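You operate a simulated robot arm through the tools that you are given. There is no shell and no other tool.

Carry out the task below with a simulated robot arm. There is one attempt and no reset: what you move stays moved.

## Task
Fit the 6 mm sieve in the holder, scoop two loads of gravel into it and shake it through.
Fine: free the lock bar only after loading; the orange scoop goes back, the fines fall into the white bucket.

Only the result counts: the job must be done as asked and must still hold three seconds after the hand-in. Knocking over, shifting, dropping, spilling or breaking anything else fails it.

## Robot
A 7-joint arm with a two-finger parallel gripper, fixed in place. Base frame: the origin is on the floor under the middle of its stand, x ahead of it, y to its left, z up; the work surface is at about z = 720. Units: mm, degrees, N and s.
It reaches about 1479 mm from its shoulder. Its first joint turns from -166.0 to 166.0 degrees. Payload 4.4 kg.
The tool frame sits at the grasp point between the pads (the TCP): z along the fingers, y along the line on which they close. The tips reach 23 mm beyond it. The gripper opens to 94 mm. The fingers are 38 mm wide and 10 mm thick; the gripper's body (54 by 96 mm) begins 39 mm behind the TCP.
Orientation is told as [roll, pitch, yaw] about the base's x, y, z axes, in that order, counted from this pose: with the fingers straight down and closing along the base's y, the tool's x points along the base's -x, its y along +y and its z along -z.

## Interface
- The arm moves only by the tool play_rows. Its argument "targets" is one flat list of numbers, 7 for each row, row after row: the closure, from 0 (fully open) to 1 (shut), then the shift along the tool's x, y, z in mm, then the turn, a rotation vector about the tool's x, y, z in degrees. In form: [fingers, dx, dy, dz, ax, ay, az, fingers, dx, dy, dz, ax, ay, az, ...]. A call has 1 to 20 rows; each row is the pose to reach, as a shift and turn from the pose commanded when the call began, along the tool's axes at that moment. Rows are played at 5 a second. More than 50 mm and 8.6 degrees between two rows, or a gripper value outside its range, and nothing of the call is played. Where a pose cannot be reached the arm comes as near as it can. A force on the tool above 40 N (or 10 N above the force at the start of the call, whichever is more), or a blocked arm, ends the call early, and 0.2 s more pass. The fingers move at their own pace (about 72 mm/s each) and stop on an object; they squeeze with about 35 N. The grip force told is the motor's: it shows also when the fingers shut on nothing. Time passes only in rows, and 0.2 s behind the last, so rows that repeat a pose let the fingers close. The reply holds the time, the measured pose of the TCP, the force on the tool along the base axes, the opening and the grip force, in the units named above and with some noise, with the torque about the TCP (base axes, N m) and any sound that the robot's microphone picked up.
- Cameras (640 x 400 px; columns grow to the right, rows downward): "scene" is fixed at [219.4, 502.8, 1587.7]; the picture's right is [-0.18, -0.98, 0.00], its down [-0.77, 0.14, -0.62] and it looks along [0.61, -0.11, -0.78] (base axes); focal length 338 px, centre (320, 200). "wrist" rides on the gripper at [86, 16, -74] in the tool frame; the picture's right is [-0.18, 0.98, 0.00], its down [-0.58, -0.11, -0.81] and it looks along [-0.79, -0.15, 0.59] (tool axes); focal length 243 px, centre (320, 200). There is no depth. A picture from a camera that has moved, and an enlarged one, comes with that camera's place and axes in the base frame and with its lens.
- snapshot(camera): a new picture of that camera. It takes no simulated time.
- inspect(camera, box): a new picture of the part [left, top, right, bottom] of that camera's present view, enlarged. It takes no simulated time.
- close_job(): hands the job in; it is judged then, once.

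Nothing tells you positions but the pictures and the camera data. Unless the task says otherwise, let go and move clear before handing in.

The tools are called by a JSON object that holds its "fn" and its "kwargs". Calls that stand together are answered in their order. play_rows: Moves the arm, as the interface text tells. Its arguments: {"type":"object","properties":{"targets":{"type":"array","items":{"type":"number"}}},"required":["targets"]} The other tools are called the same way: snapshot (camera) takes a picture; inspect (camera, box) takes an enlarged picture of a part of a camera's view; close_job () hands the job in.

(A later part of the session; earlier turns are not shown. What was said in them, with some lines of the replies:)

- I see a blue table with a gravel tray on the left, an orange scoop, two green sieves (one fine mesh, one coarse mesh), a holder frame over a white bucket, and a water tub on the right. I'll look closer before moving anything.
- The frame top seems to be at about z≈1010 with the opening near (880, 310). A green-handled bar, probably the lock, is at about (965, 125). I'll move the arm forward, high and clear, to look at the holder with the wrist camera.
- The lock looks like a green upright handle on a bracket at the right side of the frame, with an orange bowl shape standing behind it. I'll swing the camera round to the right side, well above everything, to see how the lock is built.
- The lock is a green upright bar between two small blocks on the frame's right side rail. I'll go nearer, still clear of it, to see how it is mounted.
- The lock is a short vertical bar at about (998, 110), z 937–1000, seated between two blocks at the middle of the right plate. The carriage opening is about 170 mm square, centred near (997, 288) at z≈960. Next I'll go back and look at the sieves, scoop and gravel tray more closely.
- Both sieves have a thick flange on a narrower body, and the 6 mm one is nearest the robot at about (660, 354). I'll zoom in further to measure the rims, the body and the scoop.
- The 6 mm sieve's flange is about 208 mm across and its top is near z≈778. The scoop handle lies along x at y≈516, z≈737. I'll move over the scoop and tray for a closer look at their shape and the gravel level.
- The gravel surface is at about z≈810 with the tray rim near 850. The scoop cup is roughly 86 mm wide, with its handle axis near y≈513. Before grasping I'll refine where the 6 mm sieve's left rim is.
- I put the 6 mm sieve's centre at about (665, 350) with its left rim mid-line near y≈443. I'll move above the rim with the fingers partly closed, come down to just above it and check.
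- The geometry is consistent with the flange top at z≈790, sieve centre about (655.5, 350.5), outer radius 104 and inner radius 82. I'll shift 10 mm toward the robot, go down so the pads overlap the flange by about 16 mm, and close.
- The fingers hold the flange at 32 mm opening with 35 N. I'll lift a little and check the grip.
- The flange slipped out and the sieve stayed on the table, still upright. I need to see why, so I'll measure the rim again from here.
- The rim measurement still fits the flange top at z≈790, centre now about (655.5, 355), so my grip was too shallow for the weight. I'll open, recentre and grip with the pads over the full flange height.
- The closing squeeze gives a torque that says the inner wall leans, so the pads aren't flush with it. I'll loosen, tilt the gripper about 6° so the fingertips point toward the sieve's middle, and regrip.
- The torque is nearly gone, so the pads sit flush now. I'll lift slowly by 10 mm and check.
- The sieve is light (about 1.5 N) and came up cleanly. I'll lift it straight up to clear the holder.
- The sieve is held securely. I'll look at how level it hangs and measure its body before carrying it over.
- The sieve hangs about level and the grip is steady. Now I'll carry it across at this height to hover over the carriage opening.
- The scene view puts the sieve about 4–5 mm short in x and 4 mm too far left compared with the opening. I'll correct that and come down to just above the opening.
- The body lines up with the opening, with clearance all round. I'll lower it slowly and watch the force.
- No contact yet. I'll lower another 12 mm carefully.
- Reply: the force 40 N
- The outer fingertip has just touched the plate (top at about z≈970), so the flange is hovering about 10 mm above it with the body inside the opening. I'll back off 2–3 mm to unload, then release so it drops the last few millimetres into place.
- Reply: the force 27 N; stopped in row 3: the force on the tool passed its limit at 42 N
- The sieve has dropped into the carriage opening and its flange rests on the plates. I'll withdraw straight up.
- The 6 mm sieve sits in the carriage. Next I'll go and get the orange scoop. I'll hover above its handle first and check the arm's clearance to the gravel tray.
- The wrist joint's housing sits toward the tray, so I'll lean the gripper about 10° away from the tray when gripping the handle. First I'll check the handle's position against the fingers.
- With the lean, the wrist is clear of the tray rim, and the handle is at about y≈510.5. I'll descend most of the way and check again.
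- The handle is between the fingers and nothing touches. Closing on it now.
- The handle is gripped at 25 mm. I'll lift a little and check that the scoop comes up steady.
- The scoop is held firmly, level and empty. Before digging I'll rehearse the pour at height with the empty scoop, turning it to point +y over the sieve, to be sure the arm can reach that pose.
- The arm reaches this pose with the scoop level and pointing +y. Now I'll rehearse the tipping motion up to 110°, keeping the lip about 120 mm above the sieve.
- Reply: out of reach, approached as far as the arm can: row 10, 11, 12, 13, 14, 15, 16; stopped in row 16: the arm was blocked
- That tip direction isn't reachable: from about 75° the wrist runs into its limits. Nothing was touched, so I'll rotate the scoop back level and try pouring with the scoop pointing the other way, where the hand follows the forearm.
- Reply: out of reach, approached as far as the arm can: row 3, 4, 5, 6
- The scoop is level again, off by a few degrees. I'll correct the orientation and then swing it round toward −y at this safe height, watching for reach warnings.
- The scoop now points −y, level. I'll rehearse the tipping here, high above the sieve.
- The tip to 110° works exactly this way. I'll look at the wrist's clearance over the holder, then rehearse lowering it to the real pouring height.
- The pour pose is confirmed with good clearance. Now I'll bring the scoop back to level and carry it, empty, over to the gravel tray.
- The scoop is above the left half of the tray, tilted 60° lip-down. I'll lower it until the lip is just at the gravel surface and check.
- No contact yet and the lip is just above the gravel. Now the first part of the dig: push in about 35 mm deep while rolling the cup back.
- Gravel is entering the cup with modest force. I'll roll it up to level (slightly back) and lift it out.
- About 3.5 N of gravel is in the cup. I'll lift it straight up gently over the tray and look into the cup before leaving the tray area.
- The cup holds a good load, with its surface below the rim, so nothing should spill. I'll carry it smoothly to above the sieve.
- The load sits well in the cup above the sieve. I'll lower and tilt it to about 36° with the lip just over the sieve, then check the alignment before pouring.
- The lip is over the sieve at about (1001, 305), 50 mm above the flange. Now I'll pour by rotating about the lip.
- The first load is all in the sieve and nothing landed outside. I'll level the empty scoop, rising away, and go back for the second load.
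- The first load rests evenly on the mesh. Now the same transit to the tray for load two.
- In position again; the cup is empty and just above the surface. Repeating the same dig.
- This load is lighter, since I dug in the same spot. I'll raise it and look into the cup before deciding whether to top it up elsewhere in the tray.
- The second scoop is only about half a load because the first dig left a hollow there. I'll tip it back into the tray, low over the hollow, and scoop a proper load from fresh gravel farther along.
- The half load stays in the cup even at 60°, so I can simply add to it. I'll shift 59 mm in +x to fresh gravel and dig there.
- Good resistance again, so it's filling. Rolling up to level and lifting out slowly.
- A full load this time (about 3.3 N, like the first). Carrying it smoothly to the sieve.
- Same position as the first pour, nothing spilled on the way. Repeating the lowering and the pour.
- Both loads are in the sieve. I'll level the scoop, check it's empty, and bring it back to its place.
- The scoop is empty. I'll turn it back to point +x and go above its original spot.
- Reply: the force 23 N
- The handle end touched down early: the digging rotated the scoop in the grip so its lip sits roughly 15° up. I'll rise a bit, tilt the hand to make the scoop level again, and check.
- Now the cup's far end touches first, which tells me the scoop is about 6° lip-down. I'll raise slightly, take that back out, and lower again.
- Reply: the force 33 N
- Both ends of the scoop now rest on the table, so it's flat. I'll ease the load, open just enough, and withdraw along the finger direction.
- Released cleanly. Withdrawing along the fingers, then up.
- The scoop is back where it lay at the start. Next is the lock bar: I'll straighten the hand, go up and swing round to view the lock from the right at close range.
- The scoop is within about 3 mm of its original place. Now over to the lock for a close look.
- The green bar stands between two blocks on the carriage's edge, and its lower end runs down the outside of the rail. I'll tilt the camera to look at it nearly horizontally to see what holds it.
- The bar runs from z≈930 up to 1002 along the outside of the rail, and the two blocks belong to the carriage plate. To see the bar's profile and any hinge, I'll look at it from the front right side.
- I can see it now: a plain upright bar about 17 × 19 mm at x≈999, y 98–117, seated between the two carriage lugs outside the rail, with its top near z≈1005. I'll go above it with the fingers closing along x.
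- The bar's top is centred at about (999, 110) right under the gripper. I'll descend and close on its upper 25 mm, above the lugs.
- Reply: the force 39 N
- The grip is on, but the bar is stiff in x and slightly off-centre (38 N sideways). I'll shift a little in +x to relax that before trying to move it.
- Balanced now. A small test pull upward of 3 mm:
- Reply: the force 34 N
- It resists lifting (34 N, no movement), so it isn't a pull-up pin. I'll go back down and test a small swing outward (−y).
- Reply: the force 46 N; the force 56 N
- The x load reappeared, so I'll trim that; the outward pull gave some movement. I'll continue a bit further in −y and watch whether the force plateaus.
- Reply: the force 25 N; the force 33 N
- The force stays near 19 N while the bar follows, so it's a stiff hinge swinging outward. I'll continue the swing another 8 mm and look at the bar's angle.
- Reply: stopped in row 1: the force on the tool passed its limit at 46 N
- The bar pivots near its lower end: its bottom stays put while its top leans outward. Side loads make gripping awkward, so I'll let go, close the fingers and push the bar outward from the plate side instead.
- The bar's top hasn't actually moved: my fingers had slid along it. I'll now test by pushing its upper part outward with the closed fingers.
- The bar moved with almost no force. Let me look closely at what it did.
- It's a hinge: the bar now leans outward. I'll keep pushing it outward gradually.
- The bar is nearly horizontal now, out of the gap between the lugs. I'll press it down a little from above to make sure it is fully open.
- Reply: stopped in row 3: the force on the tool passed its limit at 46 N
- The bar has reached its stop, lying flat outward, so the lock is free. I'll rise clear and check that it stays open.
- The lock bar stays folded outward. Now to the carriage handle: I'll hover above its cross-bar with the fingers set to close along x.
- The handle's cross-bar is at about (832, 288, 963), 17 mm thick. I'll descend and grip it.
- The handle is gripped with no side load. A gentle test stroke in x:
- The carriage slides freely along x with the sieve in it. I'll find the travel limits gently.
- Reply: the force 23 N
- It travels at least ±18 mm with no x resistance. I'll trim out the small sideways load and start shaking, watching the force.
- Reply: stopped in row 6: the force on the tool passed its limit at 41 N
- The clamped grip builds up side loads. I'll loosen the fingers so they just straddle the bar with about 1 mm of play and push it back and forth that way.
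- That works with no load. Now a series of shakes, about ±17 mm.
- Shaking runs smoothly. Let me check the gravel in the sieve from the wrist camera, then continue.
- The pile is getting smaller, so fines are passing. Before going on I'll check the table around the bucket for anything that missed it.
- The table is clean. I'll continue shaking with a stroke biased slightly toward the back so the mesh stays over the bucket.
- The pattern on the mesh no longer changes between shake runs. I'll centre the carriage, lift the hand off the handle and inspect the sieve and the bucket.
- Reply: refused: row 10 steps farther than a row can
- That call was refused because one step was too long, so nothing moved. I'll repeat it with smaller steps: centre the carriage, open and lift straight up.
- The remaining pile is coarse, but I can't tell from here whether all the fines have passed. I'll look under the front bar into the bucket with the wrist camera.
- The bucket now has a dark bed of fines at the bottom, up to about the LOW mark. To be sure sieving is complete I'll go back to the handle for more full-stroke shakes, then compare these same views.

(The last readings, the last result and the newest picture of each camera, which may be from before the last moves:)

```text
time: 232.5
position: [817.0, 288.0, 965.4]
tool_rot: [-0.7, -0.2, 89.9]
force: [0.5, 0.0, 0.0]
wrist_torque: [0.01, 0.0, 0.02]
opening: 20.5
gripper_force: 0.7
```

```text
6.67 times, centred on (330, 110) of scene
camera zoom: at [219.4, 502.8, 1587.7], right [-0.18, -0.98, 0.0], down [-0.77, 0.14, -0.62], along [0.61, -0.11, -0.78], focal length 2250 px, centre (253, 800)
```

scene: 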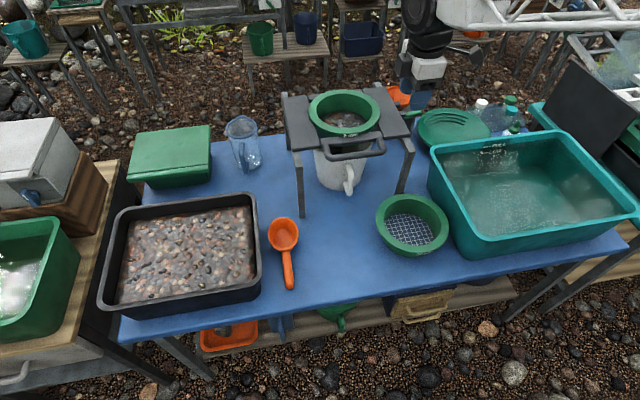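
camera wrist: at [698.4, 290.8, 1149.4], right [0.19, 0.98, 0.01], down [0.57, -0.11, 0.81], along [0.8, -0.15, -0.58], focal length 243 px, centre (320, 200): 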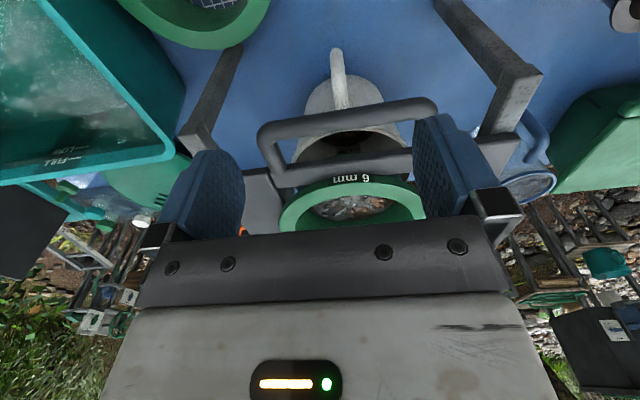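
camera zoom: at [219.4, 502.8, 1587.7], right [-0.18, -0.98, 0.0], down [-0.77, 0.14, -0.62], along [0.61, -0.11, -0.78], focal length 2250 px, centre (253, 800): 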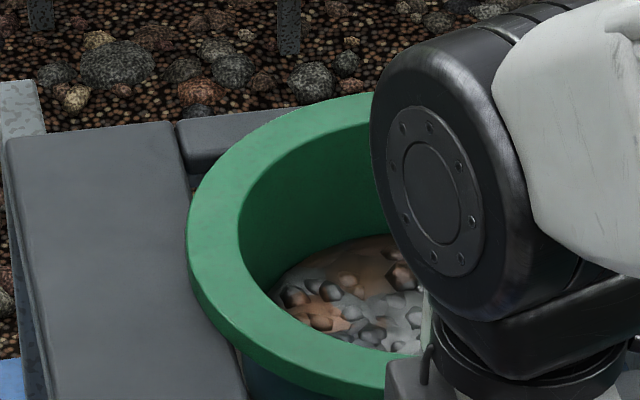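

The pile matches the view from many cycles ago, so nothing more is passing and the sieving is complete. I'll centre the carriage, let go of the handle and move clear.

{"fn": "play_rows", "kwargs": {"targets": [0.785, 0, -6, 0, 0, 0, 0, 0.785, 0, -12, 0, 0, 0, 0, 0.785, 0, -17, 0, 0, 0, 0, 0.785, 0, -17, 0, 0, 0, 0, 0.6, 0, -16, 0, 0, 0, 0, 0.5, 0, -16, 0, 0, 0, 0, 0.5, 0, -16, -12, 0, 0, 0, 0.5, 0, -16, -40, 0, 0, 0, 0.5, 0, -16, -80, 0, 0, 0, 0.5, 0, -16, -120, 0, 0, 0, 0.5, 0, -10, -155, 0, 0, 0, 0.5, 0, 10, -190, 0, 0, 0, 0.5, 0, 40, -225, 0, 0, 0, 0.5, 0, 75, -255, 0, 0, 0, 0.5, 0, 110, -285, 0, 0, 0, 0.5, 0, 110, -285, 0, 0, 0]}}

{"fn": "snapshot", "kwargs": {"camera": "scene"}}

{"fn": "inspect", "kwargs": {"camera": "scene", "box": [270, 70, 440, 200]}}

{"fn": "inspect", "kwargs": {"camera": "scene", "box": [80, 120, 330, 310]}}

{"fn": "snapshot", "kwargs": {"camera": "wrist"}}

```text
time: 235.9
position: [704.9, 285.9, 1250.1]
tool_rot: [-0.5, -0.2, 90.0]
force: [0.0, -0.2, 0.5]
wrist_torque: [-0.02, -0.01, 0.0]
opening: 46.9
gripper_force: 0.0
```

```text
taken
```

scene: 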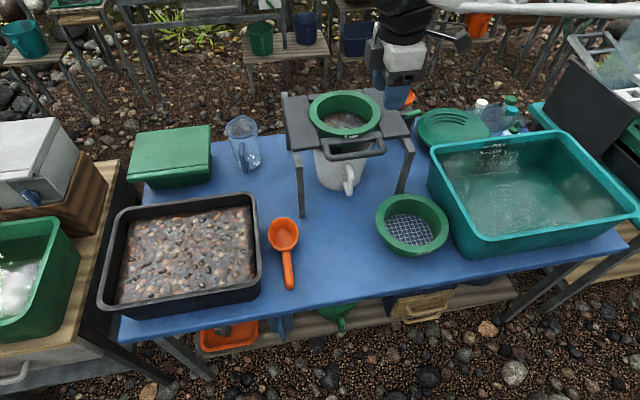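

```text
3.08 times, centred on (355, 135) of scene
camera zoom: at [219.4, 502.8, 1587.7], right [-0.18, -0.98, 0.0], down [-0.77, 0.14, -0.62], along [0.61, -0.11, -0.78], focal length 1038 px, centre (212, 400)
```

zoom: 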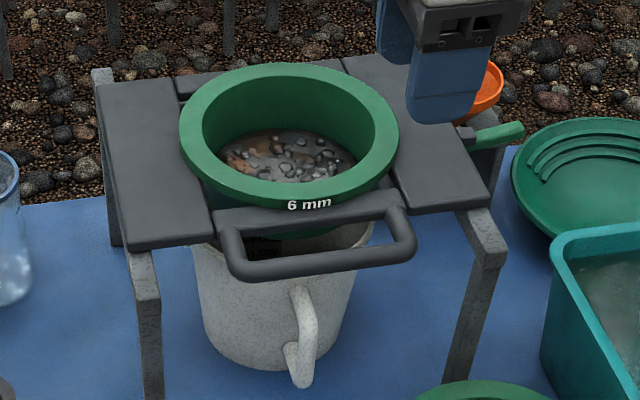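

```text
2.11 times, centred on (205, 215) of scene
camera zoom: at [219.4, 502.8, 1587.7], right [-0.18, -0.98, 0.0], down [-0.77, 0.14, -0.62], along [0.61, -0.11, -0.78], focal length 710 px, centre (562, 168)
```

zoom: 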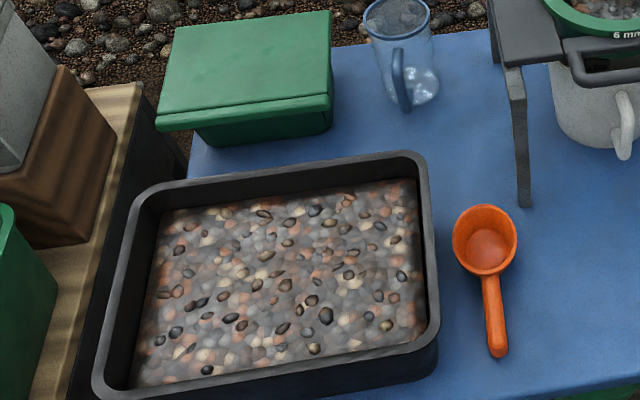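

```text
taken
camera wrist: at [687.7, 200.3, 1324.9], right [-0.98, 0.18, -0.01], down [0.1, 0.58, 0.81], along [0.15, 0.79, -0.59], focal length 243 px, centre (320, 200)
```

wrist: 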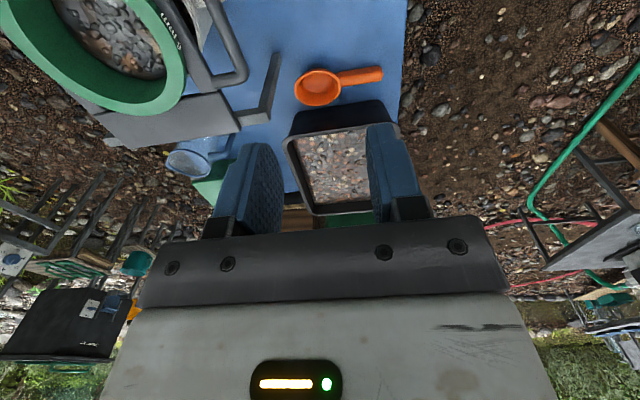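

{"fn": "inspect", "kwargs": {"camera": "scene", "box": [315, 85, 385, 135]}}

{"fn": "inspect", "kwargs": {"camera": "wrist", "box": [0, 0, 220, 120]}}

```text
8.00 times, centred on (350, 110) of scene
camera zoom: at [219.4, 502.8, 1587.7], right [-0.18, -0.98, 0.0], down [-0.77, 0.14, -0.62], along [0.61, -0.11, -0.78], focal length 2700 px, centre (80, 920)
```

zoom: 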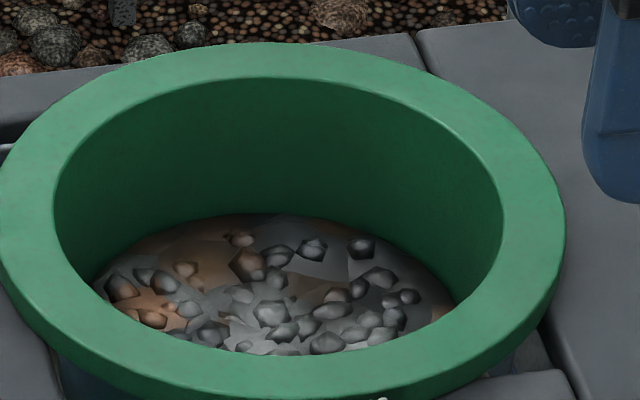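

```text
2.91 times, centred on (110, 60) of wrist
camera zoom: at [687.7, 200.3, 1324.9], right [-0.98, 0.18, -0.01], down [0.1, 0.58, 0.81], along [0.15, 0.79, -0.59], focal length 706 px, centre (931, 607)
```

zoom: 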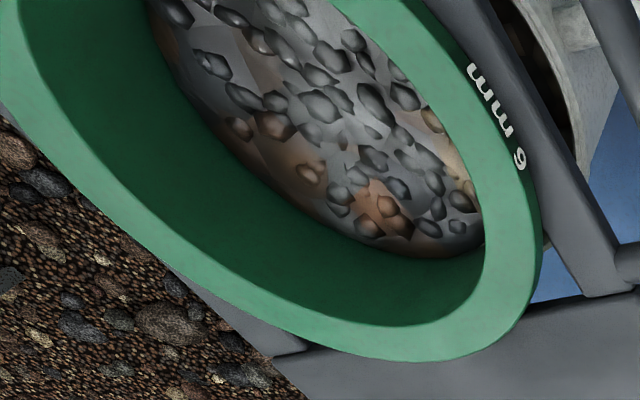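

The pile on the mesh is unchanged from the last check, and the sieve sits level in the centred carriage with fines in the bucket. The scoop is back in place, the lock bar is folded open, nothing is visible on the table, and the arm is clear. Handing in.

{"fn": "close_job", "kwargs": {}}

```text
The job is handed in.
```

I've handed the job in. From the last pictures everything asked for looks done, but no verdict came back.

- **Sieve:** the 6 mm sieve sits level in the holder. I set it down from about 10 mm up because a fingertip met the plate first.
- **Loads:** two full scoops went in. My second scoop came up about half full, so I topped it up from fresh gravel before pouring.
- **Lock bar:** I swung it open only after both loads were in, and it is still folded outward. My first tries, gripping it and pulling up and sideways, put up to about 50 N on it. The final press down ended with one push of about 46 N when it reached its stop. I saw no damage.
- **Shaking:** I shook the carriage until the pile on the mesh stopped changing. The fines are visible at the bottom of the white bucket, and I saw nothing spilled on the table.
- **Scoop:** it is back within about 3 mm of where it lay, flat on the table. One small grain may still be in its cup.

The carriage is centred, and the arm is well above the table and clear of everything.
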